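You operate a simulated robot arm through the tools that you are given. There is no shell and no other tool. Be economical: measure what you need, move in short steps, check, and stop when the job is done.

The job below is to be done with a simulated two-armed robot. You get a single attempt, and the scene is never put back.

TASK
Take the lid off the jar marked "NEW" on the top of the bench and lay it down there.

The check looks at the end state, three seconds after you hand in, the way a careful person would. Anything else that was tipped, shoved, dropped, spilled or broken makes it a failure. A push-on lid holds only when it is set on centred and level and pressed home; a screw cap is set on level and turned clockwise until tight.

THE ROBOT
Two 7-joint arms with two-finger parallel grippers on one trunk, on a base that drives. Base frame: it is fixed to the floor where the robot stands at the start and does not move with it; the origin is under the middle of the robot, x ahead of it, y to its left, z up; the surface under the hand at the start is at about z = 0.85. Readings come in m, rad, newtons and seconds.
The left shoulder is at the start at [0.02, 0.17, 1.228], the right one opposite. With the tool pointing down near the work surface each hand reaches from about 0.1 to 0.66 m from the robot's upright axis, wherever it stands, measured 20 degrees to its own side. Payload 3.8 kg a hand.
The TCP of each hand is the grasp point between the finger pads, 0.03 m short of the fingertips. In the tool frame z runs along the fingers and y along their closing line. The gripper opens to 0.11 m. The fingers are 0.02 m wide and 0.01 m thick; the gripper's body (0.048 by 0.112 m) begins 0.055 m behind the TCP.
Orientation is that of the tool frame in the base frame, as a unit quaternion [x, y, z, w]. With the fingers straight down and closing along the base's y, the tool's x points along the base's -x, its y along +y and its z along -z.

THE INTERFACE
- The arms move only by the tool servo_tool. It takes "left_moves", "right_moves" or both (then of equal length, played together; a hand with none holds still); each is one flat list of numbers, 7 for each row, row after row: the shift along the tool's x, y, z in m, then the turn, a rotation vector about the tool's x, y, z in rad, then the opening in per cent of the stroke, from 0 (shut) to 100 (fully open). In form: [dx, dy, dz, ax, ay, az, jaw, dx, dy, dz, ax, ay, az, jaw, ...]. A call has 1 to 20 rows; each row is the pose to reach, as a shift and turn from the pose commanded when the call began, along the tool's axes at that moment. Rows are played at 5 a second. More than 0.05 m and 0.15 rad between two rows, or a gripper value outside its range, and nothing of the call is played. Where a pose cannot be reached the arm comes as near as it can. A force on the tool above 40 N (or 10 N above the force at the start of the call, whichever is more), or a blocked arm, ends the call early, and 0.2 s more pass. Each finger travels about 0.072 m/s and halts on what it meets, pressing with about 37 N; the grip force reading is that of the motor and also rises with nothing between the fingers. The clock runs only during rows and for 0.2 s after the last one: add rows that repeat a pose to give the fingers time. It gives the time, the measured TCP pose, the force on the tool (base axes), the opening and the grip force at its end, in the units of the frame above (readings bear some noise), with the torque about the TCP (base axes, N m) and any sound that the robot's microphone picked up.
- Cameras (640 x 400 px; columns grow to the right, rows downward): "scene" is now at [0.1064, 0.0166, 1.3778]; the picture's right is [0.19, -0.98, 0.00], its down [-0.59, -0.11, -0.80] and it looks along [0.78, 0.15, -0.60] (base axes); focal length 265 px, centre (320, 200). "left" rides on the left gripper at [0.072, -0.017, -0.103] in its tool frame; the picture's right is [0.23, 0.97, 0.00], its down [-0.76, 0.18, -0.62] and it looks along [-0.61, 0.14, 0.78] (tool axes); focal length 222 px, centre (320, 200). "right" rides on the right gripper at [0.072, 0.017, -0.103] in its tool frame; the picture's right is [-0.23, 0.97, 0.00], its down [-0.76, -0.18, -0.62] and it looks along [-0.61, -0.14, 0.78] (tool axes); focal length 222 px, centre (320, 200). There is no depth. A picture from a camera that has moved, and an enlarged one, comes with that camera's place and axes in the base frame and with its lens.
- snapshot(camera): a new picture of that camera. The clock stands still meanwhile.
- raise_lower(by): slides the trunk up (or, below 0, down) by that many m; the arms and the scene camera ride with it, the base frame stays. It gives what a move gives, with no picture.
- base_move(legs): drives the robot by 1 to 6 legs, each [ahead, turn to the left] in m and rad, along the robot's own axes; the way and the turn of a leg run together, so that a leg with both is an arc; at most 1.5 m and 3.142 rad a leg. The arms and the cameras ride along, it lands a little off, and it stops where it bumps. It gives what a move gives.
- aim_head(pan, tilt): turns the head with the scene camera to pan (to the left, within 1.396 rad either way) and tilt (down, from -0.506 to 1.204), counted from straight ahead of the robot. It gives what a move gives.
- close_up(camera, box): a new picture of the part [left, top, right, bottom] of that camera's present view, enlarged. The clock stands still meanwhile.
- close_job(): hands the job in; it is judged then, once.

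Work in short steps. Places have to be worked out from the pictures, the camera data and where the tool is seen: move nearer, look again, correct. Check each grasp and each placing, and mend what went wrong. You have 120 turns and 100 pictures in all, those below and enlarged ones among them. Open the grippers and draw the arms clear of the work before you hand the job in, unless the task says otherwise; then end with one line.

The tools are called after ">>>" as name(argument=value, ...) on one line, values as JSON. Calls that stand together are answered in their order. servo_tool: Moves the arms, as the interface text tells. Its arguments: {"type":"object","properties":{"left_moves":{"type":"array"},"right_moves":{"type":"array"}},"required":[]} The other tools are called the same way: raise_lower (by) slides the trunk up or down; base_move (legs) drives the base; aim_head (pan, tilt) turns the head that bears the scene camera; snapshot (camera) takes a picture; close_up (camera, box) takes an enlarged picture of a part of a camera's view; close_job () hands the job in.

At the start:

```text
t: 0.0
left_tcp_pos: [0.4837, 0.3127, 1.1998]
left_tcp_rot: [-0.001, 1.0, 0.001, 0.001]
left_wrist_force: [-0.2, 0.1, 0.9]
left_torque: [0.02, -0.04, 0.02]
left_finger_gap: 0.1099
left_grip_force: 0.1
right_tcp_pos: [0.415, -0.0747, 1.2171]
right_tcp_rot: [0.0, 1.0, 0.001, 0.0]
right_wrist_force: [-0.5, -0.9, 0.3]
right_torque: [0.03, 0.04, -0.05]
right_finger_gap: 0.1101
right_grip_force: 0.0
trunk travel left (down, up): [-0.325, 0.245]
robot x, y, heading: [0.0005, -0.0008, -0.003]
head pan, tilt: [0.187, 0.649]
```

scene: 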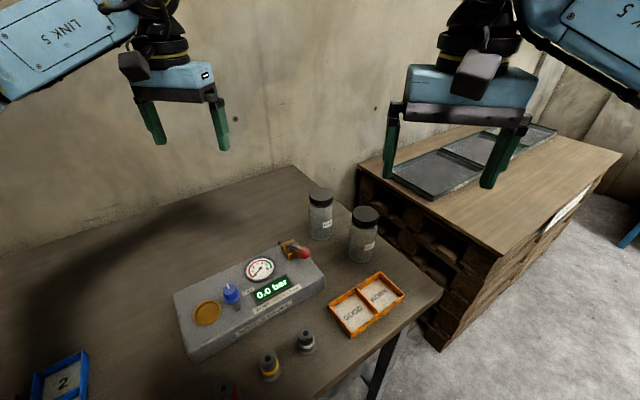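
right: 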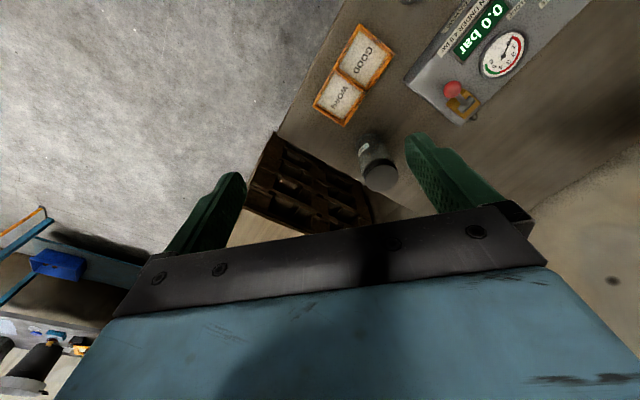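
left: 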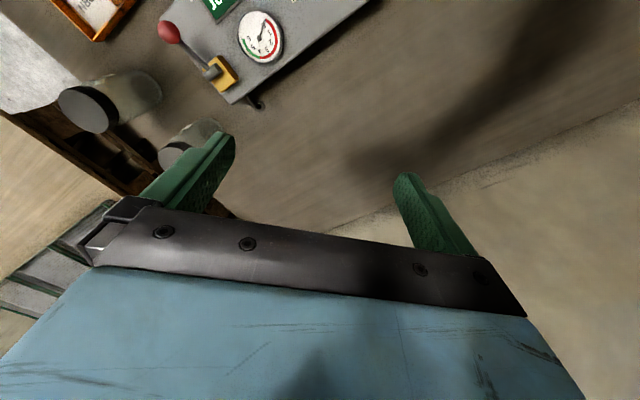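

Two jars with black lids stand at the far right of the bench; I enlarge the scene to read their labels.

>>> close_up(camera="scene", box=[280, 170, 420, 280])

```text
3.64 times, centred on (350, 225) of scene
camera zoom: at [0.1064, 0.0166, 1.3778], right [0.19, -0.98, 0.0], down [-0.59, -0.11, -0.8], along [0.78, 0.15, -0.6], focal length 963 px, centre (211, 109)
```

zoom: 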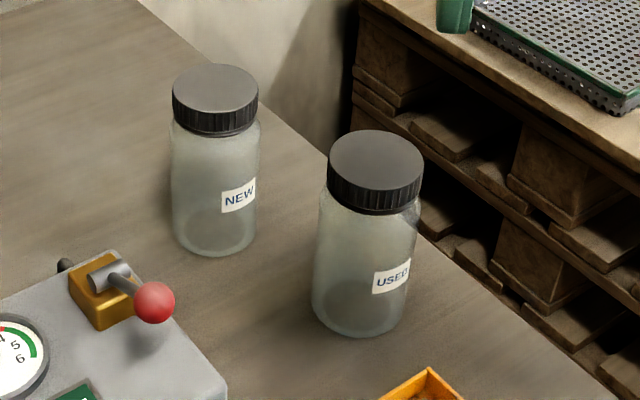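

The jar marked NEW is the farther one, at about (0.63, 0.114), with its lid top at z≈0.99 and about 6 cm across. I bring the left hand above and short of it and look again.

>>> servo_tool(left_moves=[-0.016, -0.033, 0.01, 0, 0, 0, 100, -0.032, -0.066, 0.02, 0, 0, 0, 100, -0.048, -0.1, 0.03, 0, 0, 0, 100, -0.064, -0.133, 0.04, 0, 0, 0, 100, -0.08, -0.166, 0.05, 0, 0, 0, 100, -0.09, -0.199, 0.06, 0, 0, 0, 100, -0.09, -0.199, 0.06, 0, 0, 0, 100])

>>> snapshot(camera="left")

>>> snapshot(camera="scene")

```text
t: 1.6
left_tcp_pos: [0.5732, 0.1154, 1.1374]
left_tcp_rot: [0.0, 1.0, 0.001, 0.0]
left_wrist_force: [-0.3, 0.6, 0.5]
left_torque: [-0.01, 0.06, 0.01]
left_finger_gap: 0.1099
left_grip_force: 0.0
right_tcp_pos: [0.4146, -0.075, 1.2172]
right_tcp_rot: [0.0, 1.0, 0.0, 0.0]
right_wrist_force: [0.4, 0.0, 1.0]
right_torque: [-0.02, 0.0, 0.0]
right_finger_gap: 0.11
right_grip_force: 0.0
trunk travel left (down, up): [-0.325, 0.245]
robot x, y, heading: [-0.0033, -0.0004, -0.001]
head pan, tilt: [0.187, 0.649]
```

```text
95 pictures are left
camera left: at [0.5014, 0.0969, 1.2425], right [-0.23, 0.97, 0.0], down [0.76, 0.18, 0.62], along [0.61, 0.14, -0.78], focal length 222 px, centre (320, 200)
```

left: 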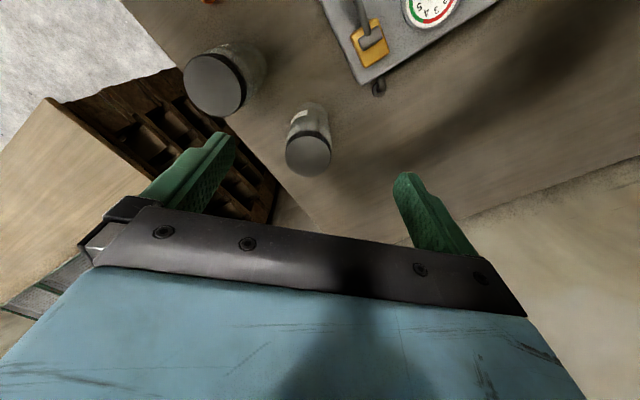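

```text
94 pictures are left
camera scene: at [0.1063, 0.0174, 1.3778], right [0.19, -0.98, 0.0], down [-0.59, -0.11, -0.8], along [0.78, 0.15, -0.6], focal length 265 px, centre (320, 200)
```

scene: 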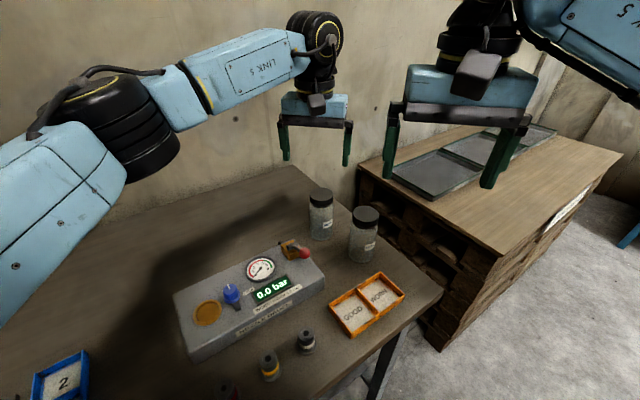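

Both lids project exactly where I estimated: NEW lid at (0.632, 0.114, 0.99), radius 0.029; USED at (0.574, 0.0), well clear. I move over NEW with the fingertips just above the lid to check centring.

>>> servo_tool(left_moves=[-0.03, 0, 0.015, 0, 0, 0, 100, -0.059, -0.001, 0.03, 0, 0, 0, 100, -0.059, -0.001, 0.06, 0, 0, 0, 100, -0.059, -0.001, 0.08, 0, 0, 0, 100, -0.059, -0.001, 0.08, 0, 0, 0, 100])

>>> snapshot(camera="left")

>>> close_up(camera="scene", box=[260, 130, 420, 270])

```text
t: 2.8
left_tcp_pos: [0.6298, 0.1136, 1.058]
left_tcp_rot: [0.0, 1.0, 0.0, -0.001]
left_wrist_force: [-0.2, 0.1, 0.6]
left_torque: [-0.03, 0.01, 0.02]
left_finger_gap: 0.1101
left_grip_force: 0.0
left hand out of reach, approached as far as the arm can: row 2, 3, 4, 5
right_tcp_pos: [0.4142, -0.074, 1.2175]
right_tcp_rot: [-0.001, 1.0, 0.0, 0.0]
right_wrist_force: [0.9, 0.4, 0.2]
right_torque: [0.01, -0.02, 0.01]
right_finger_gap: 0.1102
right_grip_force: 0.1
trunk travel left (down, up): [-0.325, 0.245]
robot x, y, heading: [0.0017, 0.0006, -0.001]
head pan, tilt: [0.187, 0.649]
```

```text
93 pictures are left
camera left: at [0.5568, 0.0968, 1.1626], right [-0.23, 0.97, 0.0], down [0.76, 0.18, 0.62], along [0.61, 0.14, -0.78], focal length 222 px, centre (320, 200)
```

left: 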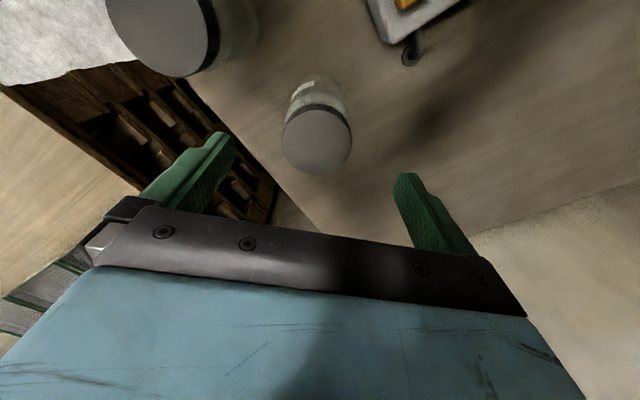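

```text
2.86 times, centred on (340, 200) of scene
camera zoom: at [0.1063, 0.0167, 1.3778], right [0.19, -0.98, 0.0], down [-0.59, -0.11, -0.8], along [0.78, 0.15, -0.6], focal length 757 px, centre (263, 200)
```

zoom: 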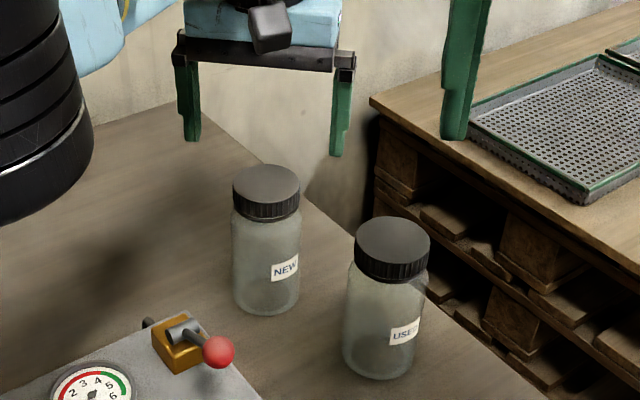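

The hand is centred over the lid but at the edge of its reach. I tilt the head down to see if there is room to drive a little nearer.

>>> aim_head(pan=0.0, tilt=1.2)

>>> snapshot(camera="scene")

```text
t: 3.8
left_tcp_pos: [0.6294, 0.1137, 1.0587]
left_tcp_rot: [-0.001, 1.0, 0.0, 0.0]
left_wrist_force: [0.6, -0.2, -0.2]
left_torque: [0.02, 0.03, -0.04]
left_finger_gap: 0.1103
left_grip_force: 0.1
right_tcp_pos: [0.415, -0.0744, 1.2168]
right_tcp_rot: [0.0, 1.0, 0.0, 0.001]
right_wrist_force: [0.3, 0.0, -0.3]
right_torque: [0.0, 0.02, 0.0]
right_finger_gap: 0.1101
right_grip_force: 0.1
trunk travel left (down, up): [-0.325, 0.245]
robot x, y, heading: [-0.0002, -0.0029, 0.0]
head pan, tilt: [0.0, 1.201]
```

```text
91 pictures are left
camera scene: at [0.0771, 0.0005, 1.3374], right [0.0, -1.0, 0.0], down [-0.93, 0.0, -0.36], along [0.36, 0.0, -0.93], focal length 265 px, centre (320, 200)
```

scene: 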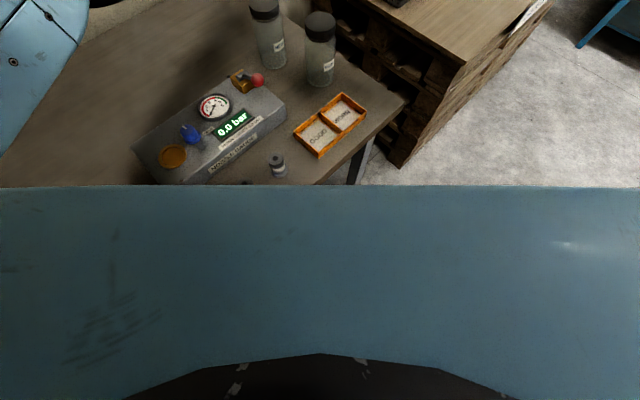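

The bench's near edge runs diagonally right by the robot, so driving nearer is doubtful; the hand already lies centred across the lid and only 2 mm short. I restore the head and lower so the fingertips straddle the lid rim.

>>> aim_head(pan=0.187, tilt=0.649)

>>> servo_tool(left_moves=[0, 0, 0.02, 0, 0, 0, 100, 0, 0, 0.04, 0, 0, 0, 100, 0, 0, 0.053, 0, 0, 0, 100, 0, 0, 0.053, 0, 0, 0, 100])

>>> close_up(camera="scene", box=[260, 130, 420, 270])

>>> snapshot(camera="left")

```text
t: 4.7
left_tcp_pos: [0.6296, 0.1143, 1.0582]
left_tcp_rot: [-0.002, 1.0, -0.001, 0.0]
left_wrist_force: [-0.1, -0.6, 0.6]
left_torque: [-0.01, -0.02, -0.01]
left_finger_gap: 0.1099
left_grip_force: 0.2
right_tcp_pos: [0.4149, -0.0756, 1.2168]
right_tcp_rot: [0.0, 1.0, 0.0, 0.0]
right_wrist_force: [-0.4, 0.9, -0.4]
right_torque: [-0.02, -0.01, -0.02]
right_finger_gap: 0.11
right_grip_force: 0.0
trunk travel left (down, up): [-0.325, 0.245]
robot x, y, heading: [0.0009, 0.0001, -0.005]
head pan, tilt: [0.187, 0.649]
```

```text
t: 5.7
left_tcp_pos: [0.6289, 0.1145, 1.0042]
left_tcp_rot: [-0.001, 1.0, 0.0, 0.0]
left_wrist_force: [0.2, 0.0, 0.4]
left_torque: [-0.01, -0.01, -0.04]
left_finger_gap: 0.1099
left_grip_force: 0.0
right_tcp_pos: [0.415, -0.075, 1.2176]
right_tcp_rot: [0.001, 1.0, 0.0, 0.0]
right_wrist_force: [0.5, -0.8, 0.3]
right_torque: [0.0, 0.0, 0.01]
right_finger_gap: 0.1099
right_grip_force: 0.0
trunk travel left (down, up): [-0.325, 0.245]
robot x, y, heading: [-0.0029, -0.0013, 0.003]
head pan, tilt: [0.187, 0.649]
```

```text
2.86 times, centred on (340, 200) of scene
camera zoom: at [0.1064, 0.0168, 1.3777], right [0.19, -0.98, 0.0], down [-0.59, -0.11, -0.8], along [0.78, 0.15, -0.6], focal length 757 px, centre (263, 200)
```

zoom: 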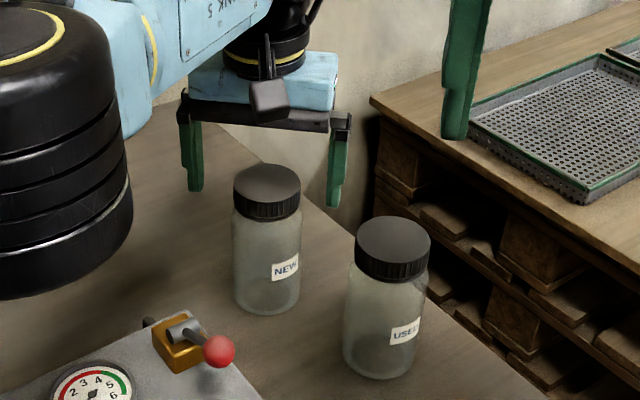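

```text
89 pictures are left
camera left: at [0.5563, 0.0971, 1.1097], right [-0.23, 0.97, 0.0], down [0.76, 0.18, 0.62], along [0.61, 0.14, -0.78], focal length 222 px, centre (320, 200)
```

left: 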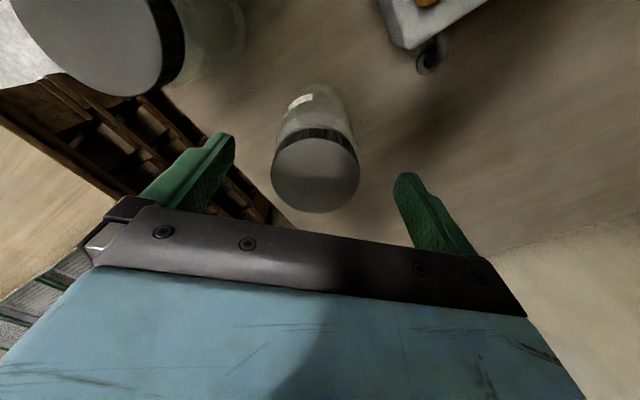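

The fingertips now straddle the lid rim (tips z≈0.974, lid z 0.971–0.99) and it is about centred, 2 mm off in y. I correct that and close on the lid.

>>> servo_tool(left_moves=[0, -0.0015, 0, 0, 0, 0, 75, 0, -0.0015, 0, 0, 0, 0, 60, 0, -0.0015, 0, 0, 0, 0, 50, 0, -0.0015, 0, 0, 0, 0, 40, 0, -0.0015, 0, 0, 0, 0, 40])

>>> close_up(camera="scene", box=[260, 130, 420, 270])

```text
t: 6.9
left_tcp_pos: [0.6275, 0.1129, 1.0055]
left_tcp_rot: [-0.001, 1.0, -0.001, 0.0]
left_wrist_force: [-0.5, -0.8, -0.4]
left_torque: [-0.13, 0.05, -0.01]
left_finger_gap: 0.057
left_grip_force: 37.1
right_tcp_pos: [0.4144, -0.0754, 1.2172]
right_tcp_rot: [0.0, 1.0, 0.0, 0.0]
right_wrist_force: [0.6, 0.2, 0.3]
right_torque: [0.02, -0.04, -0.04]
right_finger_gap: 0.1099
right_grip_force: 0.0
trunk travel left (down, up): [-0.325, 0.245]
robot x, y, heading: [0.0031, -0.0029, -0.001]
head pan, tilt: [0.187, 0.649]
```

```text
2.86 times, centred on (340, 200) of scene
camera zoom: at [0.1064, 0.0166, 1.3777], right [0.19, -0.98, 0.0], down [-0.59, -0.11, -0.8], along [0.78, 0.15, -0.6], focal length 757 px, centre (263, 200)
```

zoom: 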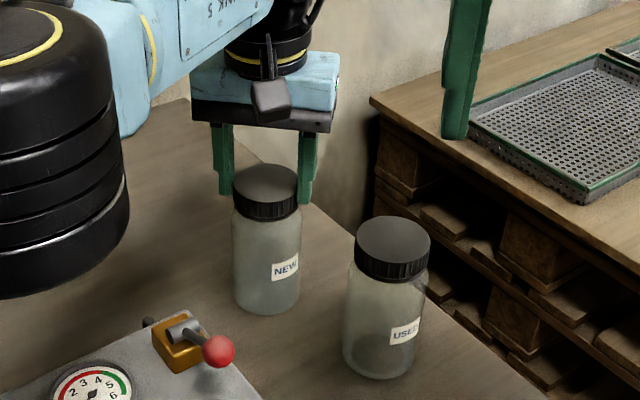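

The fingers hold the lid at 0.057 m gap. I twist it a little anticlockwise and watch the torque and the label.

>>> servo_tool(left_moves=[0, 0, 0, 0, 0, -0.1, 40, 0, 0, 0, 0, 0, -0.2, 40, 0, 0, 0, 0, 0, -0.3, 40])

>>> close_up(camera="scene", box=[260, 130, 420, 270])

```text
t: 7.7
left_tcp_pos: [0.629, 0.1138, 1.0055]
left_tcp_rot: [-0.151, 0.988, 0.0, 0.001]
left_wrist_force: [0.2, 0.0, -1.0]
left_torque: [-0.07, -0.04, -0.04]
left_finger_gap: 0.0573
left_grip_force: 36.6
right_tcp_pos: [0.4144, -0.0746, 1.2168]
right_tcp_rot: [0.0, 1.0, 0.0, 0.0]
right_wrist_force: [-0.8, -0.5, -0.1]
right_torque: [0.04, 0.02, 0.0]
right_finger_gap: 0.1103
right_grip_force: 0.1
trunk travel left (down, up): [-0.325, 0.245]
robot x, y, heading: [0.0012, -0.0009, 0.002]
head pan, tilt: [0.187, 0.649]
```

```text
2.86 times, centred on (340, 200) of scene
camera zoom: at [0.1065, 0.0167, 1.3777], right [0.19, -0.98, 0.0], down [-0.59, -0.11, -0.8], along [0.78, 0.15, -0.6], focal length 757 px, centre (263, 200)
```

zoom: 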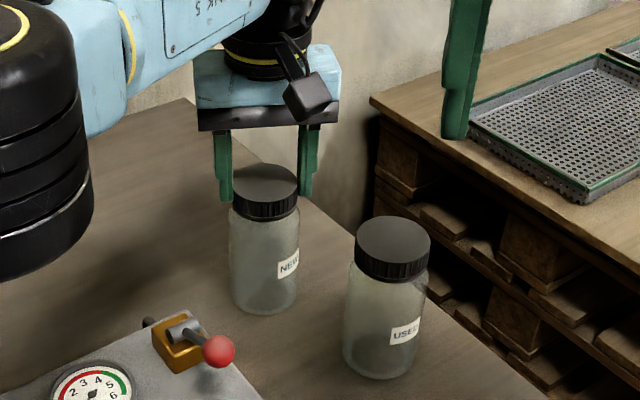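

The label turned along with the lid, so the whole jar rotated. I press down gradually to raise the jar's friction on the bench and read the force.

>>> servo_tool(left_moves=[0, 0, 0.002, 0, 0, 0, 40, 0, 0, 0.004, 0, 0, 0, 40, 0, 0, 0.004, 0, 0, 0, 40])

```text
t: 8.5
left_tcp_pos: [0.6286, 0.1136, 1.0061]
left_tcp_rot: [-0.15, 0.989, 0.0, 0.004]
left_wrist_force: [5.2, 0.2, 22.9]
left_torque: [0.0, -0.08, 0.01]
left_finger_gap: 0.0571
left_grip_force: 37.5
right_tcp_pos: [0.4121, -0.0758, 1.218]
right_tcp_rot: [0.0, 1.0, 0.0, 0.001]
right_wrist_force: [0.5, -0.5, 0.4]
right_torque: [0.0, 0.0, 0.02]
right_finger_gap: 0.1099
right_grip_force: 0.1
trunk travel left (down, up): [-0.325, 0.245]
robot x, y, heading: [0.0017, -0.0029, 0.001]
head pan, tilt: [0.187, 0.649]
```

Pressing with 23 N now; I twist 0.3 rad anticlockwise while keeping this pressure.

>>> servo_tool(left_moves=[0, 0, 0.001, 0, 0, -0.1, 40, 0, 0, 0.001, 0, 0, -0.2, 40, 0, 0, 0.001, 0, 0, -0.3, 40])

>>> close_up(camera="scene", box=[260, 130, 420, 270])

```text
t: 9.3
left_tcp_pos: [0.628, 0.1118, 1.0048]
left_tcp_rot: [-0.297, 0.955, -0.001, 0.003]
left_wrist_force: [-1.4, -1.7, 26.8]
left_torque: [0.06, -0.06, -0.17]
left_finger_gap: 0.0572
left_grip_force: 36.9
right_tcp_pos: [0.4129, -0.0753, 1.2187]
right_tcp_rot: [-0.001, 1.0, 0.0, 0.0]
right_wrist_force: [0.1, 1.0, -1.1]
right_torque: [-0.03, 0.04, 0.03]
right_finger_gap: 0.1102
right_grip_force: 0.2
trunk travel left (down, up): [-0.325, 0.245]
robot x, y, heading: [0.0002, -0.0006, -0.002]
head pan, tilt: [0.187, 0.649]
```

```text
2.86 times, centred on (340, 200) of scene
camera zoom: at [0.1036, 0.0162, 1.378], right [0.19, -0.98, 0.0], down [-0.59, -0.11, -0.8], along [0.78, 0.15, -0.6], focal length 757 px, centre (263, 200)
```

zoom: 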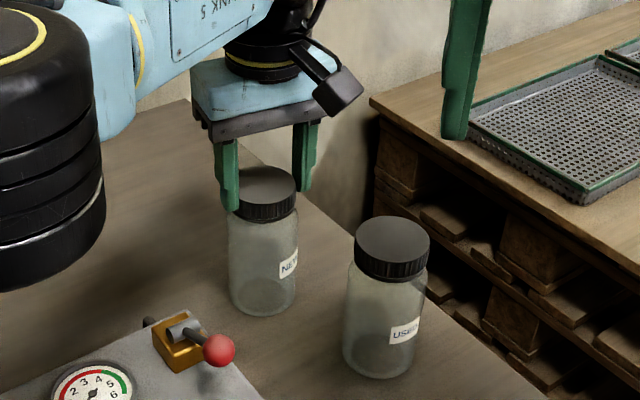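

The label stayed put while the hand turned and the torque was 0.17 N m, so the cap is turning on the jar. I continue anticlockwise with the same pressure.

>>> servo_tool(left_moves=[0, 0, 0, 0, 0, -0.12, 40, 0, 0, 0, 0, 0, -0.24, 40, 0, 0, 0, 0, 0, -0.36, 40, 0, 0, 0, 0, 0, -0.48, 40, 0, 0, 0, 0, 0, -0.6, 40, 0, 0, 0, 0, 0, -0.72, 40, 0, 0, 0, 0, 0, -0.84, 40])

>>> close_up(camera="scene", box=[260, 130, 420, 270])

```text
t: 10.9
left_tcp_pos: [0.6285, 0.1131, 1.0064]
left_tcp_rot: [-0.661, 0.751, -0.003, 0.004]
left_wrist_force: [10.2, -2.2, 27.4]
left_torque: [0.15, -0.81, -0.12]
left_finger_gap: 0.0569
left_grip_force: 37.3
right_tcp_pos: [0.414, -0.0748, 1.2177]
right_tcp_rot: [0.001, 1.0, 0.0, 0.002]
right_wrist_force: [1.0, -0.7, 0.2]
right_torque: [-0.03, 0.02, 0.02]
right_finger_gap: 0.1099
right_grip_force: 0.0
trunk travel left (down, up): [-0.325, 0.245]
robot x, y, heading: [0.002, -0.0023, -0.002]
head pan, tilt: [0.187, 0.649]
```

```text
2.86 times, centred on (340, 200) of scene
camera zoom: at [0.105, 0.0161, 1.3779], right [0.19, -0.98, 0.0], down [-0.59, -0.11, -0.8], along [0.78, 0.15, -0.6], focal length 757 px, centre (263, 200)
```

zoom: 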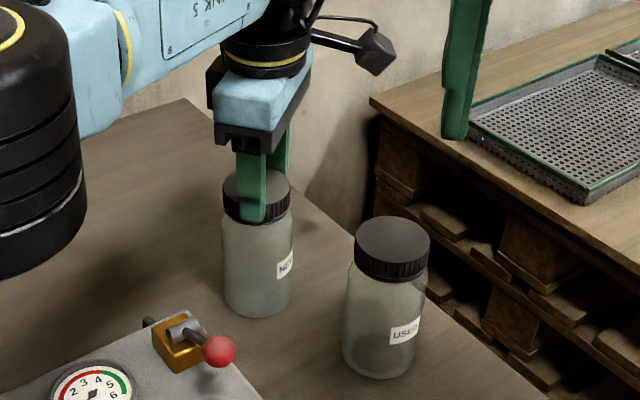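

The cap keeps turning; the jar crept ~4 mm to +y because the lid axis sat about 4 mm off the TCP. I ease off the pressure, open, rise clear and look to re-centre.

>>> servo_tool(left_moves=[0, 0, -0.004, 0, 0, 0, 40, 0, 0, -0.004, 0, 0, 0, 70, 0, 0, -0.004, 0, 0, 0, 100, 0, 0, -0.004, 0, 0, 0, 100, 0, 0, -0.03, 0, 0, 0, 100, 0, 0, -0.06, 0, 0, 0, 100, 0, 0, -0.06, 0, 0, 0, 100])

>>> close_up(camera="scene", box=[260, 130, 420, 270])

>>> snapshot(camera="left")

```text
t: 12.5
left_tcp_pos: [0.6295, 0.1131, 1.061]
left_tcp_rot: [-0.66, 0.751, -0.001, -0.001]
left_wrist_force: [-0.2, -0.4, -0.2]
left_torque: [0.0, 0.0, 0.0]
left_finger_gap: 0.11
left_grip_force: 0.1
right_tcp_pos: [0.4142, -0.0762, 1.2173]
right_tcp_rot: [0.0, 1.0, 0.001, 0.0]
right_wrist_force: [0.1, -0.3, -0.2]
right_torque: [0.0, 0.02, 0.01]
right_finger_gap: 0.1099
right_grip_force: 0.1
trunk travel left (down, up): [-0.325, 0.245]
robot x, y, heading: [-0.0007, -0.0001, 0.0]
head pan, tilt: [0.187, 0.649]
```

```text
2.86 times, centred on (340, 200) of scene
camera zoom: at [0.1066, 0.0167, 1.3777], right [0.19, -0.98, 0.0], down [-0.59, -0.11, -0.8], along [0.78, 0.15, -0.6], focal length 757 px, centre (263, 200)
```

zoom: 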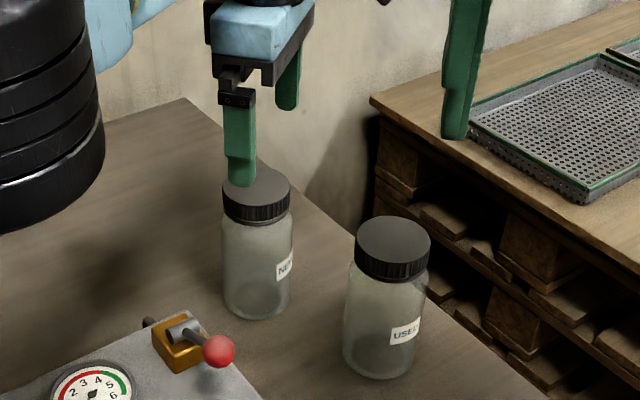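

```text
83 pictures are left
camera left: at [0.6367, 0.0381, 1.1651], right [-0.99, -0.1, 0.0], down [-0.08, 0.78, 0.62], along [-0.06, 0.62, -0.78], focal length 222 px, centre (320, 200)
```

left: 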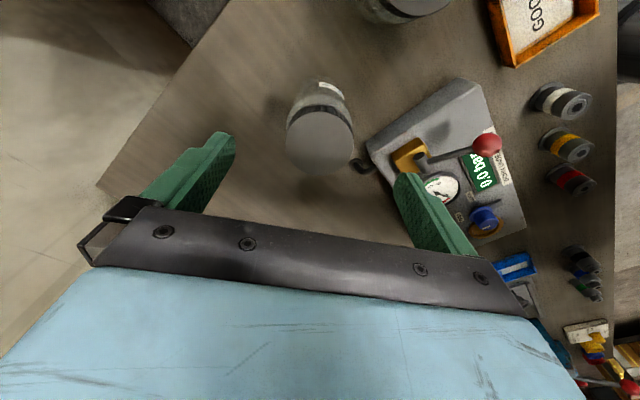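

Using the exact head angles, the lid centre is at about (0.630, 0.120) with its top at z≈0.982, so it sat ~7 mm off the tool axis. I recentre and turn the hand back clockwise 2.6 rad above the jar for the next twist.

>>> servo_tool(left_moves=[-0.002, 0, 0, 0, 0, 0.14, 100, -0.004, 0, 0, 0, 0, 0.28, 100, -0.007, 0, 0, 0, 0, 0.42, 100, -0.007, 0, 0, 0, 0, 0.56, 100, -0.007, 0, 0, 0, 0, 0.7, 100, -0.007, 0, 0, 0, 0, 0.84, 100, -0.007, 0, 0, 0, 0, 0.98, 100, -0.007, 0, 0, 0, 0, 1.12, 100, -0.007, 0, 0, 0, 0, 1.26, 100, -0.007, 0, 0, 0, 0, 1.4, 100, -0.007, 0, 0, 0, 0, 1.54, 100, -0.007, 0, 0, 0, 0, 1.68, 100, -0.007, 0, 0, 0, 0, 1.82, 100, -0.007, 0, 0, 0, 0, 1.96, 100, -0.007, 0, 0, 0, 0, 2.1, 100, -0.007, 0, 0, 0, 0, 2.24, 100, -0.007, 0, 0, 0, 0, 2.38, 100, -0.007, 0, 0, 0, 0, 2.5, 100, -0.007, 0, 0, 0, 0, 2.6, 100, -0.007, 0, 0, 0, 0, 2.6, 100])

>>> snapshot(camera="left")

>>> close_up(camera="scene", box=[260, 130, 420, 270])

```text
t: 16.7
left_tcp_pos: [0.4892, 0.1666, 1.0778]
left_tcp_rot: [0.417, 0.909, -0.006, 0.02]
left_wrist_force: [-1.0, 0.1, 0.8]
left_torque: [0.05, -0.04, -0.01]
left_finger_gap: 0.1102
left_grip_force: 0.2
left hand out of reach, approached as far as the arm can: row 13, 14, 15, 16, 17, 18, 19, 20
right_tcp_pos: [0.4143, -0.0753, 1.2163]
right_tcp_rot: [0.0, 1.0, 0.0, 0.0]
right_wrist_force: [-0.8, -0.3, 0.5]
right_torque: [0.0, -0.03, 0.03]
right_finger_gap: 0.11
right_grip_force: 0.1
trunk travel left (down, up): [-0.325, 0.245]
robot x, y, heading: [-0.0011, -0.0013, 0.001]
head pan, tilt: [0.187, 0.649]
```

```text
82 pictures are left
camera left: at [0.4262, 0.2127, 1.178], right [0.59, 0.81, -0.01], down [0.61, -0.44, 0.66], along [0.53, -0.39, -0.75], focal length 222 px, centre (320, 200)
```

left: 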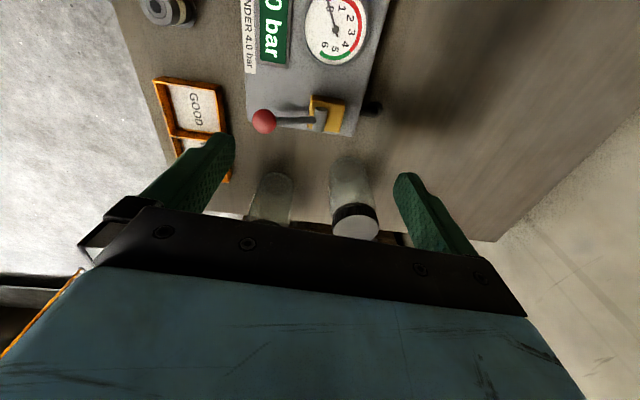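

```text
2.86 times, centred on (340, 200) of scene
camera zoom: at [0.1048, 0.0167, 1.3779], right [0.19, -0.98, 0.0], down [-0.59, -0.11, -0.8], along [0.78, 0.15, -0.6], focal length 757 px, centre (263, 200)
```

zoom: 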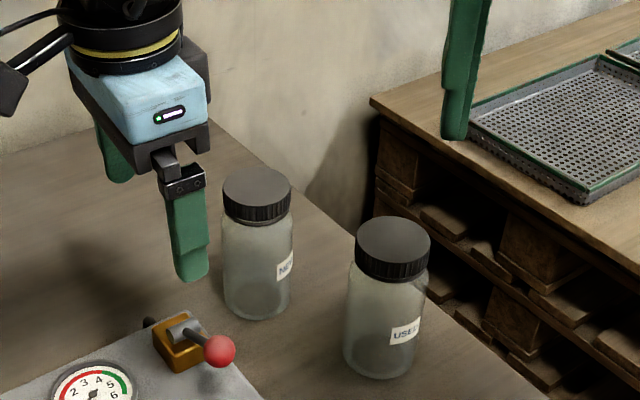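

The wrist has a limit past about +0.25 rad, and the arm drifted away (clear of everything). I make a small move back anticlockwise to see how the commanded pose is counted.

>>> servo_tool(left_moves=[0, 0, -0.01, 0, 0, -0.14, 100, 0, 0, -0.02, 0, 0, -0.28, 100, 0, 0, -0.02, 0, 0, -0.28, 100])

```text
t: 17.5
left_tcp_pos: [0.491, 0.1661, 1.0971]
left_tcp_rot: [0.286, 0.958, -0.009, 0.019]
left_wrist_force: [-0.5, -0.1, 0.1]
left_torque: [0.05, -0.01, -0.03]
left_finger_gap: 0.1102
left_grip_force: 0.1
right_tcp_pos: [0.4151, -0.0746, 1.217]
right_tcp_rot: [0.0, 1.0, 0.0, -0.001]
right_wrist_force: [0.4, -0.2, -0.4]
right_torque: [0.0, -0.01, -0.02]
right_finger_gap: 0.11
right_grip_force: 0.0
trunk travel left (down, up): [-0.325, 0.245]
robot x, y, heading: [-0.0031, -0.0019, -0.0]
head pan, tilt: [0.187, 0.649]
```

Moves count from the reached pose. I bring the hand back over the lid at (0.630, 0.120), near the original angle, levelled.

>>> servo_tool(left_moves=[-0.0236, 0.0063, 0, -0.003, 0.007, -0.092, 100, -0.047, 0.0126, 0, -0.006, 0.0133, -0.183, 100, -0.0707, 0.0189, 0, -0.009, 0.02, -0.275, 100, -0.0943, 0.0251, 0.01, -0.012, 0.0267, -0.367, 100, -0.1178, 0.0314, 0.02, -0.015, 0.0333, -0.458, 100, -0.1414, 0.0377, 0.032, -0.018, 0.04, -0.55, 100, -0.1414, 0.0377, 0.032, -0.018, 0.04, -0.55, 100])

>>> snapshot(camera="left")

```text
t: 19.1
left_tcp_pos: [0.629, 0.1226, 1.071]
left_tcp_rot: [0.016, 1.0, -0.001, -0.002]
left_wrist_force: [-0.6, 0.7, -0.4]
left_torque: [-0.04, 0.01, -0.02]
left_finger_gap: 0.1097
left_grip_force: 0.0
right_tcp_pos: [0.4147, -0.0734, 1.2176]
right_tcp_rot: [-0.001, 1.0, -0.001, 0.0]
right_wrist_force: [0.0, 0.4, 0.2]
right_torque: [-0.07, 0.0, -0.02]
right_finger_gap: 0.1098
right_grip_force: 0.2
trunk travel left (down, up): [-0.325, 0.245]
robot x, y, heading: [0.0021, 0.0001, -0.003]
head pan, tilt: [0.187, 0.649]
```

```text
80 pictures are left
camera left: at [0.557, 0.1071, 1.1752], right [-0.2, 0.98, 0.0], down [0.77, 0.16, 0.62], along [0.61, 0.12, -0.78], focal length 222 px, centre (320, 200)
```

left: 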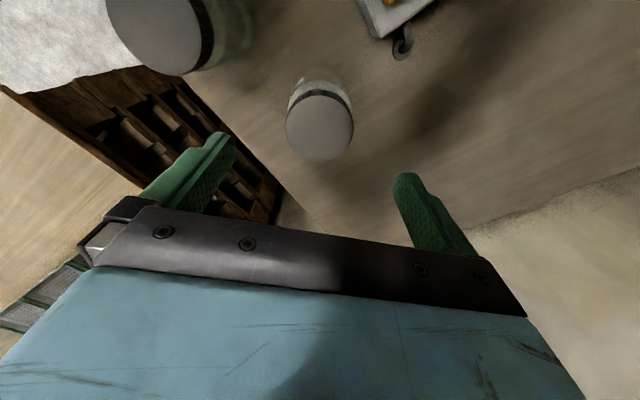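

The lid now reads at about (0.626, 0.1215), 3 mm nearer than the TCP. I shift, and descend so the tips reach the bottom of the lid rim.

>>> servo_tool(left_moves=[0.0035, -0.001, 0.025, 0, 0, 0, 100, 0.0035, -0.001, 0.05, 0, 0, 0, 100, 0.0035, -0.001, 0.072, 0, 0, 0, 100, 0.0035, -0.001, 0.072, 0, 0, 0, 100])

>>> snapshot(camera="left")

>>> close_up(camera="scene", box=[270, 150, 360, 250])

```text
t: 20.1
left_tcp_pos: [0.6258, 0.1186, 0.9984]
left_tcp_rot: [0.015, 1.0, 0.0, -0.002]
left_wrist_force: [0.0, 0.0, 0.3]
left_torque: [-0.01, 0.02, 0.0]
left_finger_gap: 0.1101
left_grip_force: 0.1
right_tcp_pos: [0.4146, -0.0757, 1.2171]
right_tcp_rot: [0.0, 1.0, 0.001, -0.001]
right_wrist_force: [0.2, -0.4, -0.1]
right_torque: [-0.01, -0.03, -0.03]
right_finger_gap: 0.1101
right_grip_force: 0.1
trunk travel left (down, up): [-0.325, 0.245]
robot x, y, heading: [-0.004, -0.0012, -0.0]
head pan, tilt: [0.187, 0.649]
```

```text
79 pictures are left
camera left: at [0.5537, 0.1032, 1.1028], right [-0.2, 0.98, 0.0], down [0.77, 0.15, 0.62], along [0.61, 0.12, -0.78], focal length 222 px, centre (320, 200)
```

left: 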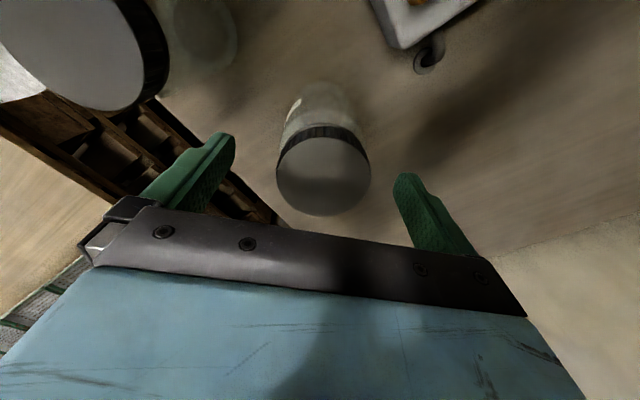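

```text
4.00 times, centred on (315, 200) of scene
camera zoom: at [0.1062, 0.0165, 1.3778], right [0.19, -0.98, 0.0], down [-0.59, -0.11, -0.8], along [0.78, 0.15, -0.6], focal length 1060 px, centre (340, 200)
```

zoom: 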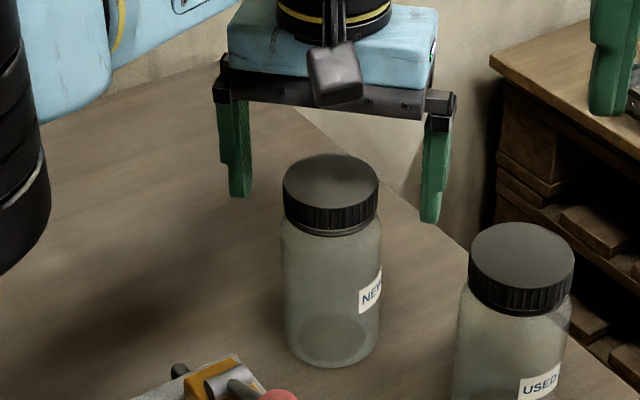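

Aligned to within 2 mm; lid top at z≈0.984. I nudge y by 2 mm and close on the lid.

>>> servo_tool(left_moves=[0.001, 0.002, 0.001, 0, 0, 0, 75, 0.001, 0.002, 0.001, 0, 0, 0, 60, 0.001, 0.002, 0.001, 0, 0, 0, 50, 0.001, 0.002, 0.001, 0, 0, 0, 40, 0.001, 0.002, 0.003, 0, 0, 0, 40, 0.001, 0.002, 0.004, 0, 0, 0, 40])

>>> close_up(camera="scene", box=[270, 150, 360, 250])

```text
t: 21.5
left_tcp_pos: [0.6266, 0.12, 0.9982]
left_tcp_rot: [0.015, 1.0, 0.0, 0.001]
left_wrist_force: [1.4, 3.6, 15.1]
left_torque: [0.03, 0.05, -0.01]
left_finger_gap: 0.0576
left_grip_force: 36.9
right_tcp_pos: [0.4126, -0.076, 1.2172]
right_tcp_rot: [0.0, 1.0, -0.001, 0.001]
right_wrist_force: [0.1, 0.3, 0.2]
right_torque: [0.02, -0.02, -0.02]
right_finger_gap: 0.1102
right_grip_force: 0.0
trunk travel left (down, up): [-0.325, 0.245]
robot x, y, heading: [-0.004, 0.0, -0.0]
head pan, tilt: [0.187, 0.649]
```

```text
4.00 times, centred on (315, 200) of scene
camera zoom: at [0.1051, 0.0168, 1.378], right [0.19, -0.98, 0.0], down [-0.59, -0.11, -0.8], along [0.78, 0.15, -0.6], focal length 1060 px, centre (340, 200)
```

zoom: 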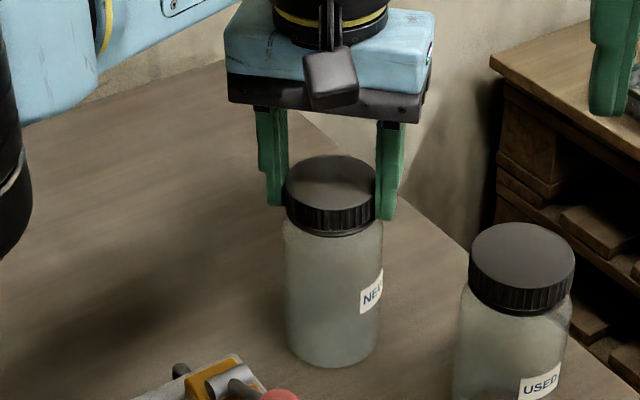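

Well gripped, pressing 15 N. I twist anticlockwise 1.5 rad.

>>> servo_tool(left_moves=[0, 0, 0.001, 0, 0, -0.125, 40, 0, 0, 0.001, 0, 0, -0.25, 40, 0, 0, 0.001, 0, 0, -0.375, 40, 0, 0, 0.001, 0, 0, -0.5, 40, 0, 0, 0.001, 0, 0, -0.625, 40, 0, 0, 0.001, 0, 0, -0.75, 40, 0, 0, 0.001, 0, 0, -0.875, 40, 0, 0, 0.001, 0, 0, -1.0, 40, 0, 0, 0.001, 0, 0, -1.125, 40, 0, 0, 0.001, 0, 0, -1.25, 40, 0, 0, 0.001, 0, 0, -1.375, 40, 0, 0, 0.001, 0, 0, -1.5, 40])

>>> close_up(camera="scene", box=[270, 150, 360, 250])

```text
t: 24.1
left_tcp_pos: [0.6269, 0.1206, 0.9973]
left_tcp_rot: [-0.672, 0.74, -0.002, 0.002]
left_wrist_force: [7.6, 0.1, 25.5]
left_torque: [0.03, -0.51, -0.04]
left_finger_gap: 0.0577
left_grip_force: 36.4
right_tcp_pos: [0.4137, -0.0747, 1.2185]
right_tcp_rot: [0.0, 1.0, 0.0, 0.001]
right_wrist_force: [0.8, -0.3, -0.1]
right_torque: [-0.01, 0.01, -0.02]
right_finger_gap: 0.1099
right_grip_force: 0.1
trunk travel left (down, up): [-0.325, 0.245]
robot x, y, heading: [-0.0007, 0.0027, -0.001]
head pan, tilt: [0.187, 0.649]
```

```text
4.00 times, centred on (315, 200) of scene
camera zoom: at [0.105, 0.0161, 1.3779], right [0.19, -0.98, 0.0], down [-0.59, -0.11, -0.8], along [0.78, 0.15, -0.6], focal length 1060 px, centre (340, 200)
```

zoom: 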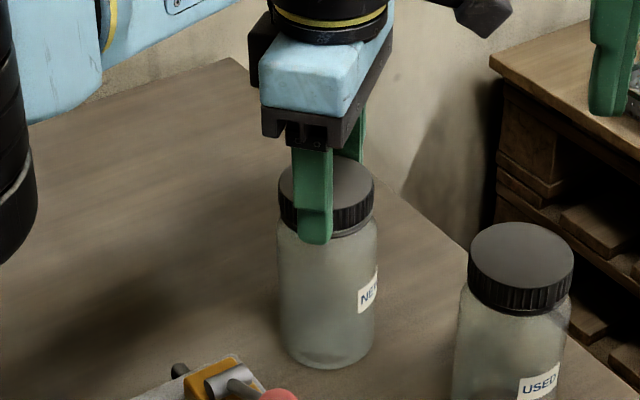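

The label stayed still, the torque dropped, and the gap below the cap has grown. I ease up gently by a few millimetres to see whether the cap is free.

>>> servo_tool(left_moves=[0, 0, -0.004, 0, 0, 0, 40, 0, 0, -0.007, 0, 0, 0, 40, 0, 0, -0.01, 0, 0, 0, 40, 0, 0, -0.01, 0, 0, 0, 40])

>>> close_up(camera="scene", box=[270, 150, 360, 250])

```text
t: 25.1
left_tcp_pos: [0.6271, 0.1192, 1.0033]
left_tcp_rot: [-0.671, 0.742, 0.002, -0.002]
left_wrist_force: [0.7, 0.1, -1.8]
left_torque: [0.03, 0.0, -0.03]
left_finger_gap: 0.0576
left_grip_force: 36.6
right_tcp_pos: [0.4155, -0.0752, 1.2174]
right_tcp_rot: [0.0, 1.0, -0.001, 0.0]
right_wrist_force: [-0.3, -0.3, 0.6]
right_torque: [0.03, -0.01, 0.02]
right_finger_gap: 0.11
right_grip_force: 0.1
trunk travel left (down, up): [-0.325, 0.245]
robot x, y, heading: [0.0029, 0.0017, -0.0]
head pan, tilt: [0.187, 0.649]
```

```text
4.00 times, centred on (315, 200) of scene
camera zoom: at [0.1066, 0.0167, 1.3777], right [0.19, -0.98, 0.0], down [-0.59, -0.11, -0.8], along [0.78, 0.15, -0.6], focal length 1060 px, centre (340, 200)
```

zoom: 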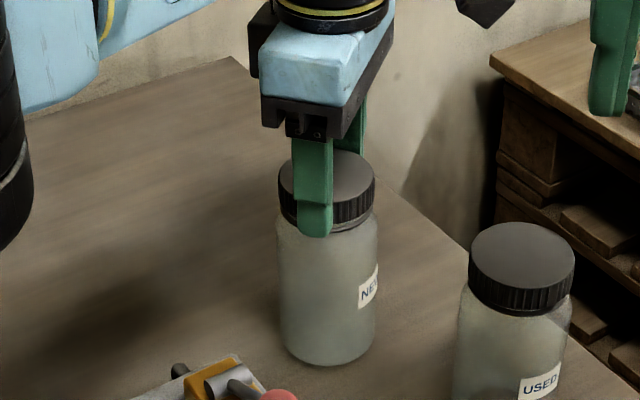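

The jar rises with the cap, so it is still threaded. I set it down again, press, and go on twisting with small checks, since the wrist seems to have ample range in this direction.

>>> servo_tool(left_moves=[0, 0, 0.003, 0, 0, 0, 40, 0, 0, 0.006, 0, 0, 0, 40, 0, 0, 0.009, 0, 0, 0, 40, 0, 0, 0.009, 0, 0, -0.12, 40, 0, 0, 0.009, 0, 0, -0.24, 40, 0, 0, 0.009, 0, 0, -0.36, 40, 0, 0, 0.009, 0, 0, -0.48, 40])

>>> close_up(camera="scene", box=[270, 150, 360, 250])

```text
t: 26.7
left_tcp_pos: [0.6268, 0.1197, 0.9978]
left_tcp_rot: [0.828, -0.561, 0.001, -0.002]
left_wrist_force: [9.1, 1.6, 23.0]
left_torque: [0.15, -0.63, -0.08]
left_finger_gap: 0.0577
left_grip_force: 37.0
right_tcp_pos: [0.4134, -0.0758, 1.2179]
right_tcp_rot: [-0.001, 1.0, -0.001, 0.001]
right_wrist_force: [-0.5, 0.5, 0.9]
right_torque: [-0.01, -0.01, -0.01]
right_finger_gap: 0.1098
right_grip_force: 0.0
trunk travel left (down, up): [-0.325, 0.245]
robot x, y, heading: [-0.0003, 0.0051, 0.004]
head pan, tilt: [0.187, 0.649]
```

```text
4.00 times, centred on (315, 200) of scene
camera zoom: at [0.1053, 0.0163, 1.3779], right [0.19, -0.98, 0.0], down [-0.59, -0.11, -0.8], along [0.78, 0.15, -0.6], focal length 1060 px, centre (340, 200)
```

zoom: 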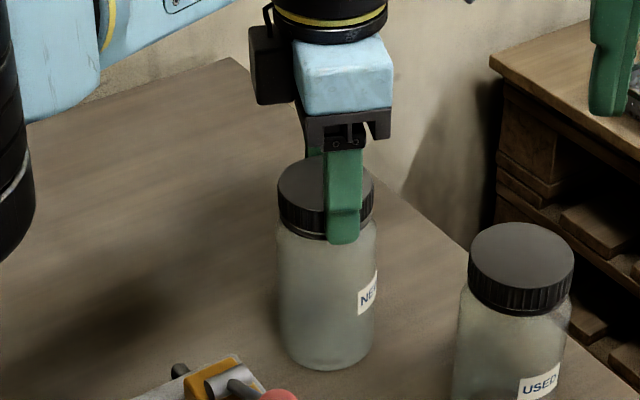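

Works well, label still fixed. I continue a further 1 rad.

>>> servo_tool(left_moves=[0, 0, 0, 0, 0, -0.125, 40, 0, 0, 0, 0, 0, -0.25, 40, 0, 0, 0, 0, 0, -0.375, 40, 0, 0, 0, 0, 0, -0.5, 40, 0, 0, 0, 0, 0, -0.625, 40, 0, 0, 0, 0, 0, -0.75, 40, 0, 0, 0, 0, 0, -0.875, 40, 0, 0, 0, 0, 0, -1.0, 40])

>>> close_up(camera="scene", box=[270, 150, 360, 250])

```text
t: 28.5
left_tcp_pos: [0.6263, 0.1208, 0.9994]
left_tcp_rot: [0.996, -0.094, 0.0, 0.0]
left_wrist_force: [1.0, 10.6, 26.1]
left_torque: [0.77, 0.13, -0.05]
left_finger_gap: 0.0577
left_grip_force: 37.0
right_tcp_pos: [0.4137, -0.0741, 1.2188]
right_tcp_rot: [0.0, 1.0, 0.0, 0.0]
right_wrist_force: [-0.1, -0.6, 0.1]
right_torque: [-0.01, 0.0, 0.01]
right_finger_gap: 0.1098
right_grip_force: 0.0
trunk travel left (down, up): [-0.325, 0.245]
robot x, y, heading: [-0.0022, -0.0027, -0.002]
head pan, tilt: [0.187, 0.649]
```

```text
4.00 times, centred on (315, 200) of scene
camera zoom: at [0.104, 0.0175, 1.378], right [0.19, -0.98, 0.0], down [-0.59, -0.11, -0.8], along [0.78, 0.15, -0.6], focal length 1060 px, centre (340, 200)
```

zoom: 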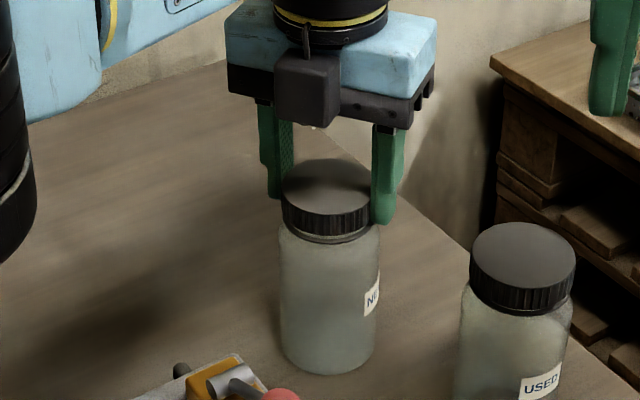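

The cap is visibly rising. I continue another 1 rad, easing the pressure by 1 mm.

>>> servo_tool(left_moves=[0, 0, -0.001, 0, 0, -0.125, 40, 0, 0, -0.001, 0, 0, -0.25, 40, 0, 0, -0.001, 0, 0, -0.375, 40, 0, 0, -0.001, 0, 0, -0.5, 40, 0, 0, -0.001, 0, 0, -0.625, 40, 0, 0, -0.001, 0, 0, -0.75, 40, 0, 0, -0.001, 0, 0, -0.875, 40, 0, 0, -0.001, 0, 0, -1.0, 40])

>>> close_up(camera="scene", box=[270, 150, 360, 250])

```text
t: 30.3
left_tcp_pos: [0.6243, 0.1184, 0.9982]
left_tcp_rot: [0.919, 0.394, 0.001, 0.0]
left_wrist_force: [-7.0, 3.7, 23.8]
left_torque: [0.08, 0.44, -0.04]
left_finger_gap: 0.0577
left_grip_force: 37.1
right_tcp_pos: [0.4113, -0.0756, 1.219]
right_tcp_rot: [0.0, 1.0, 0.0, 0.002]
right_wrist_force: [-0.5, 0.0, 0.8]
right_torque: [-0.02, -0.02, 0.04]
right_finger_gap: 0.1102
right_grip_force: 0.0
trunk travel left (down, up): [-0.325, 0.245]
robot x, y, heading: [0.0001, 0.0031, 0.002]
head pan, tilt: [0.187, 0.649]
```

```text
4.00 times, centred on (315, 200) of scene
camera zoom: at [0.103, 0.0166, 1.3781], right [0.19, -0.98, 0.0], down [-0.59, -0.11, -0.8], along [0.78, 0.15, -0.6], focal length 1060 px, centre (340, 200)
```

zoom: 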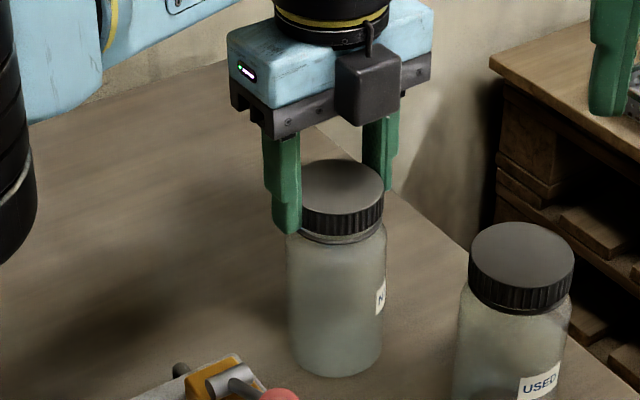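

The jar shifted a few mm with the hand's offset. Total turn is now ~5 rad; I try a gentle lift again.

>>> servo_tool(left_moves=[0, 0, -0.004, 0, 0, 0, 40, 0, 0, -0.007, 0, 0, 0, 40, 0, 0, -0.01, 0, 0, 0, 40, 0, 0, -0.01, 0, 0, 0, 40])

>>> close_up(camera="scene", box=[270, 150, 360, 250])

```text
t: 31.3
left_tcp_pos: [0.6268, 0.1187, 1.0042]
left_tcp_rot: [0.92, 0.393, -0.002, -0.001]
left_wrist_force: [0.0, 0.4, -2.4]
left_torque: [-0.01, 0.01, 0.01]
left_finger_gap: 0.0575
left_grip_force: 36.9
right_tcp_pos: [0.4151, -0.075, 1.2178]
right_tcp_rot: [0.0, 1.0, 0.0, 0.0]
right_wrist_force: [0.4, 0.5, 0.2]
right_torque: [0.02, -0.01, 0.01]
right_finger_gap: 0.11
right_grip_force: 0.2
trunk travel left (down, up): [-0.325, 0.245]
robot x, y, heading: [-0.0006, 0.0008, -0.003]
head pan, tilt: [0.187, 0.649]
```

```text
4.00 times, centred on (315, 200) of scene
camera zoom: at [0.1067, 0.0167, 1.3777], right [0.19, -0.98, 0.0], down [-0.59, -0.11, -0.8], along [0.78, 0.15, -0.6], focal length 1060 px, centre (340, 200)
```

zoom: 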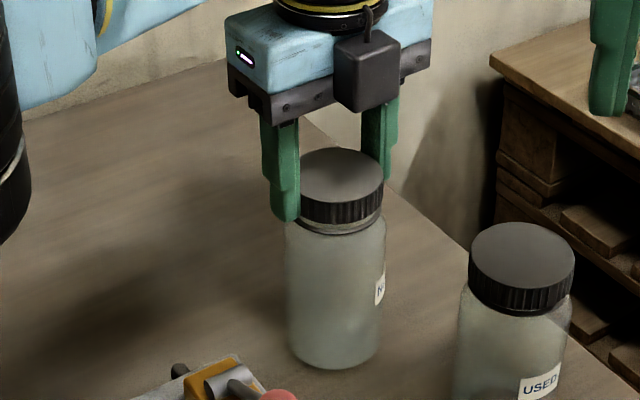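

Still threaded. I set it down and twist another 0.9 rad, keeping pressure moderate.

>>> servo_tool(left_moves=[0, 0, 0.003, 0, 0, 0, 40, 0, 0, 0.006, 0, 0, 0, 40, 0, 0, 0.008, 0, 0, 0, 40, 0, 0, 0.008, 0, 0, -0.12, 40, 0, 0, 0.008, 0, 0, -0.24, 40, 0, 0, 0.008, 0, 0, -0.36, 40, 0, 0, 0.008, 0, 0, -0.48, 40, 0, 0, 0.008, 0, 0, -0.6, 40, 0, 0, 0.008, 0, 0, -0.72, 40, 0, 0, 0.008, 0, 0, -0.84, 40])

>>> close_up(camera="scene", box=[270, 150, 360, 250])

```text
t: 33.5
left_tcp_pos: [0.6254, 0.1191, 0.9977]
left_tcp_rot: [0.679, 0.734, 0.0, -0.002]
left_wrist_force: [-0.1, -0.2, -1.0]
left_torque: [0.0, 0.02, 0.02]
left_finger_gap: 0.0579
left_grip_force: 37.3
right_tcp_pos: [0.415, -0.0752, 1.2175]
right_tcp_rot: [0.0, 1.0, 0.0, 0.0]
right_wrist_force: [-0.1, 0.2, 0.0]
right_torque: [-0.05, -0.03, 0.02]
right_finger_gap: 0.1101
right_grip_force: 0.1
trunk travel left (down, up): [-0.325, 0.245]
robot x, y, heading: [-0.0006, 0.0024, 0.001]
head pan, tilt: [0.187, 0.649]
```

```text
4.00 times, centred on (315, 200) of scene
camera zoom: at [0.1064, 0.0166, 1.3777], right [0.19, -0.98, 0.0], down [-0.59, -0.11, -0.8], along [0.78, 0.15, -0.6], focal length 1060 px, centre (340, 200)
```

zoom: 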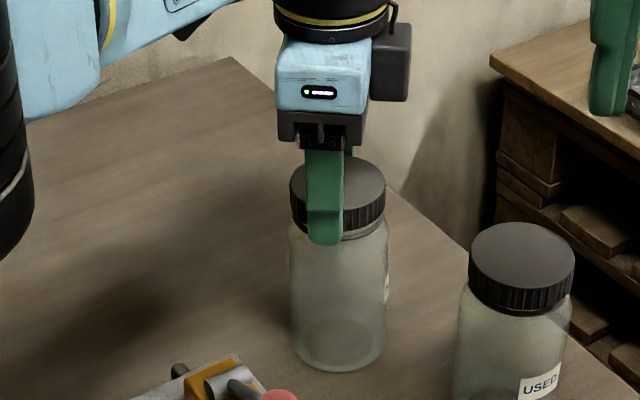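

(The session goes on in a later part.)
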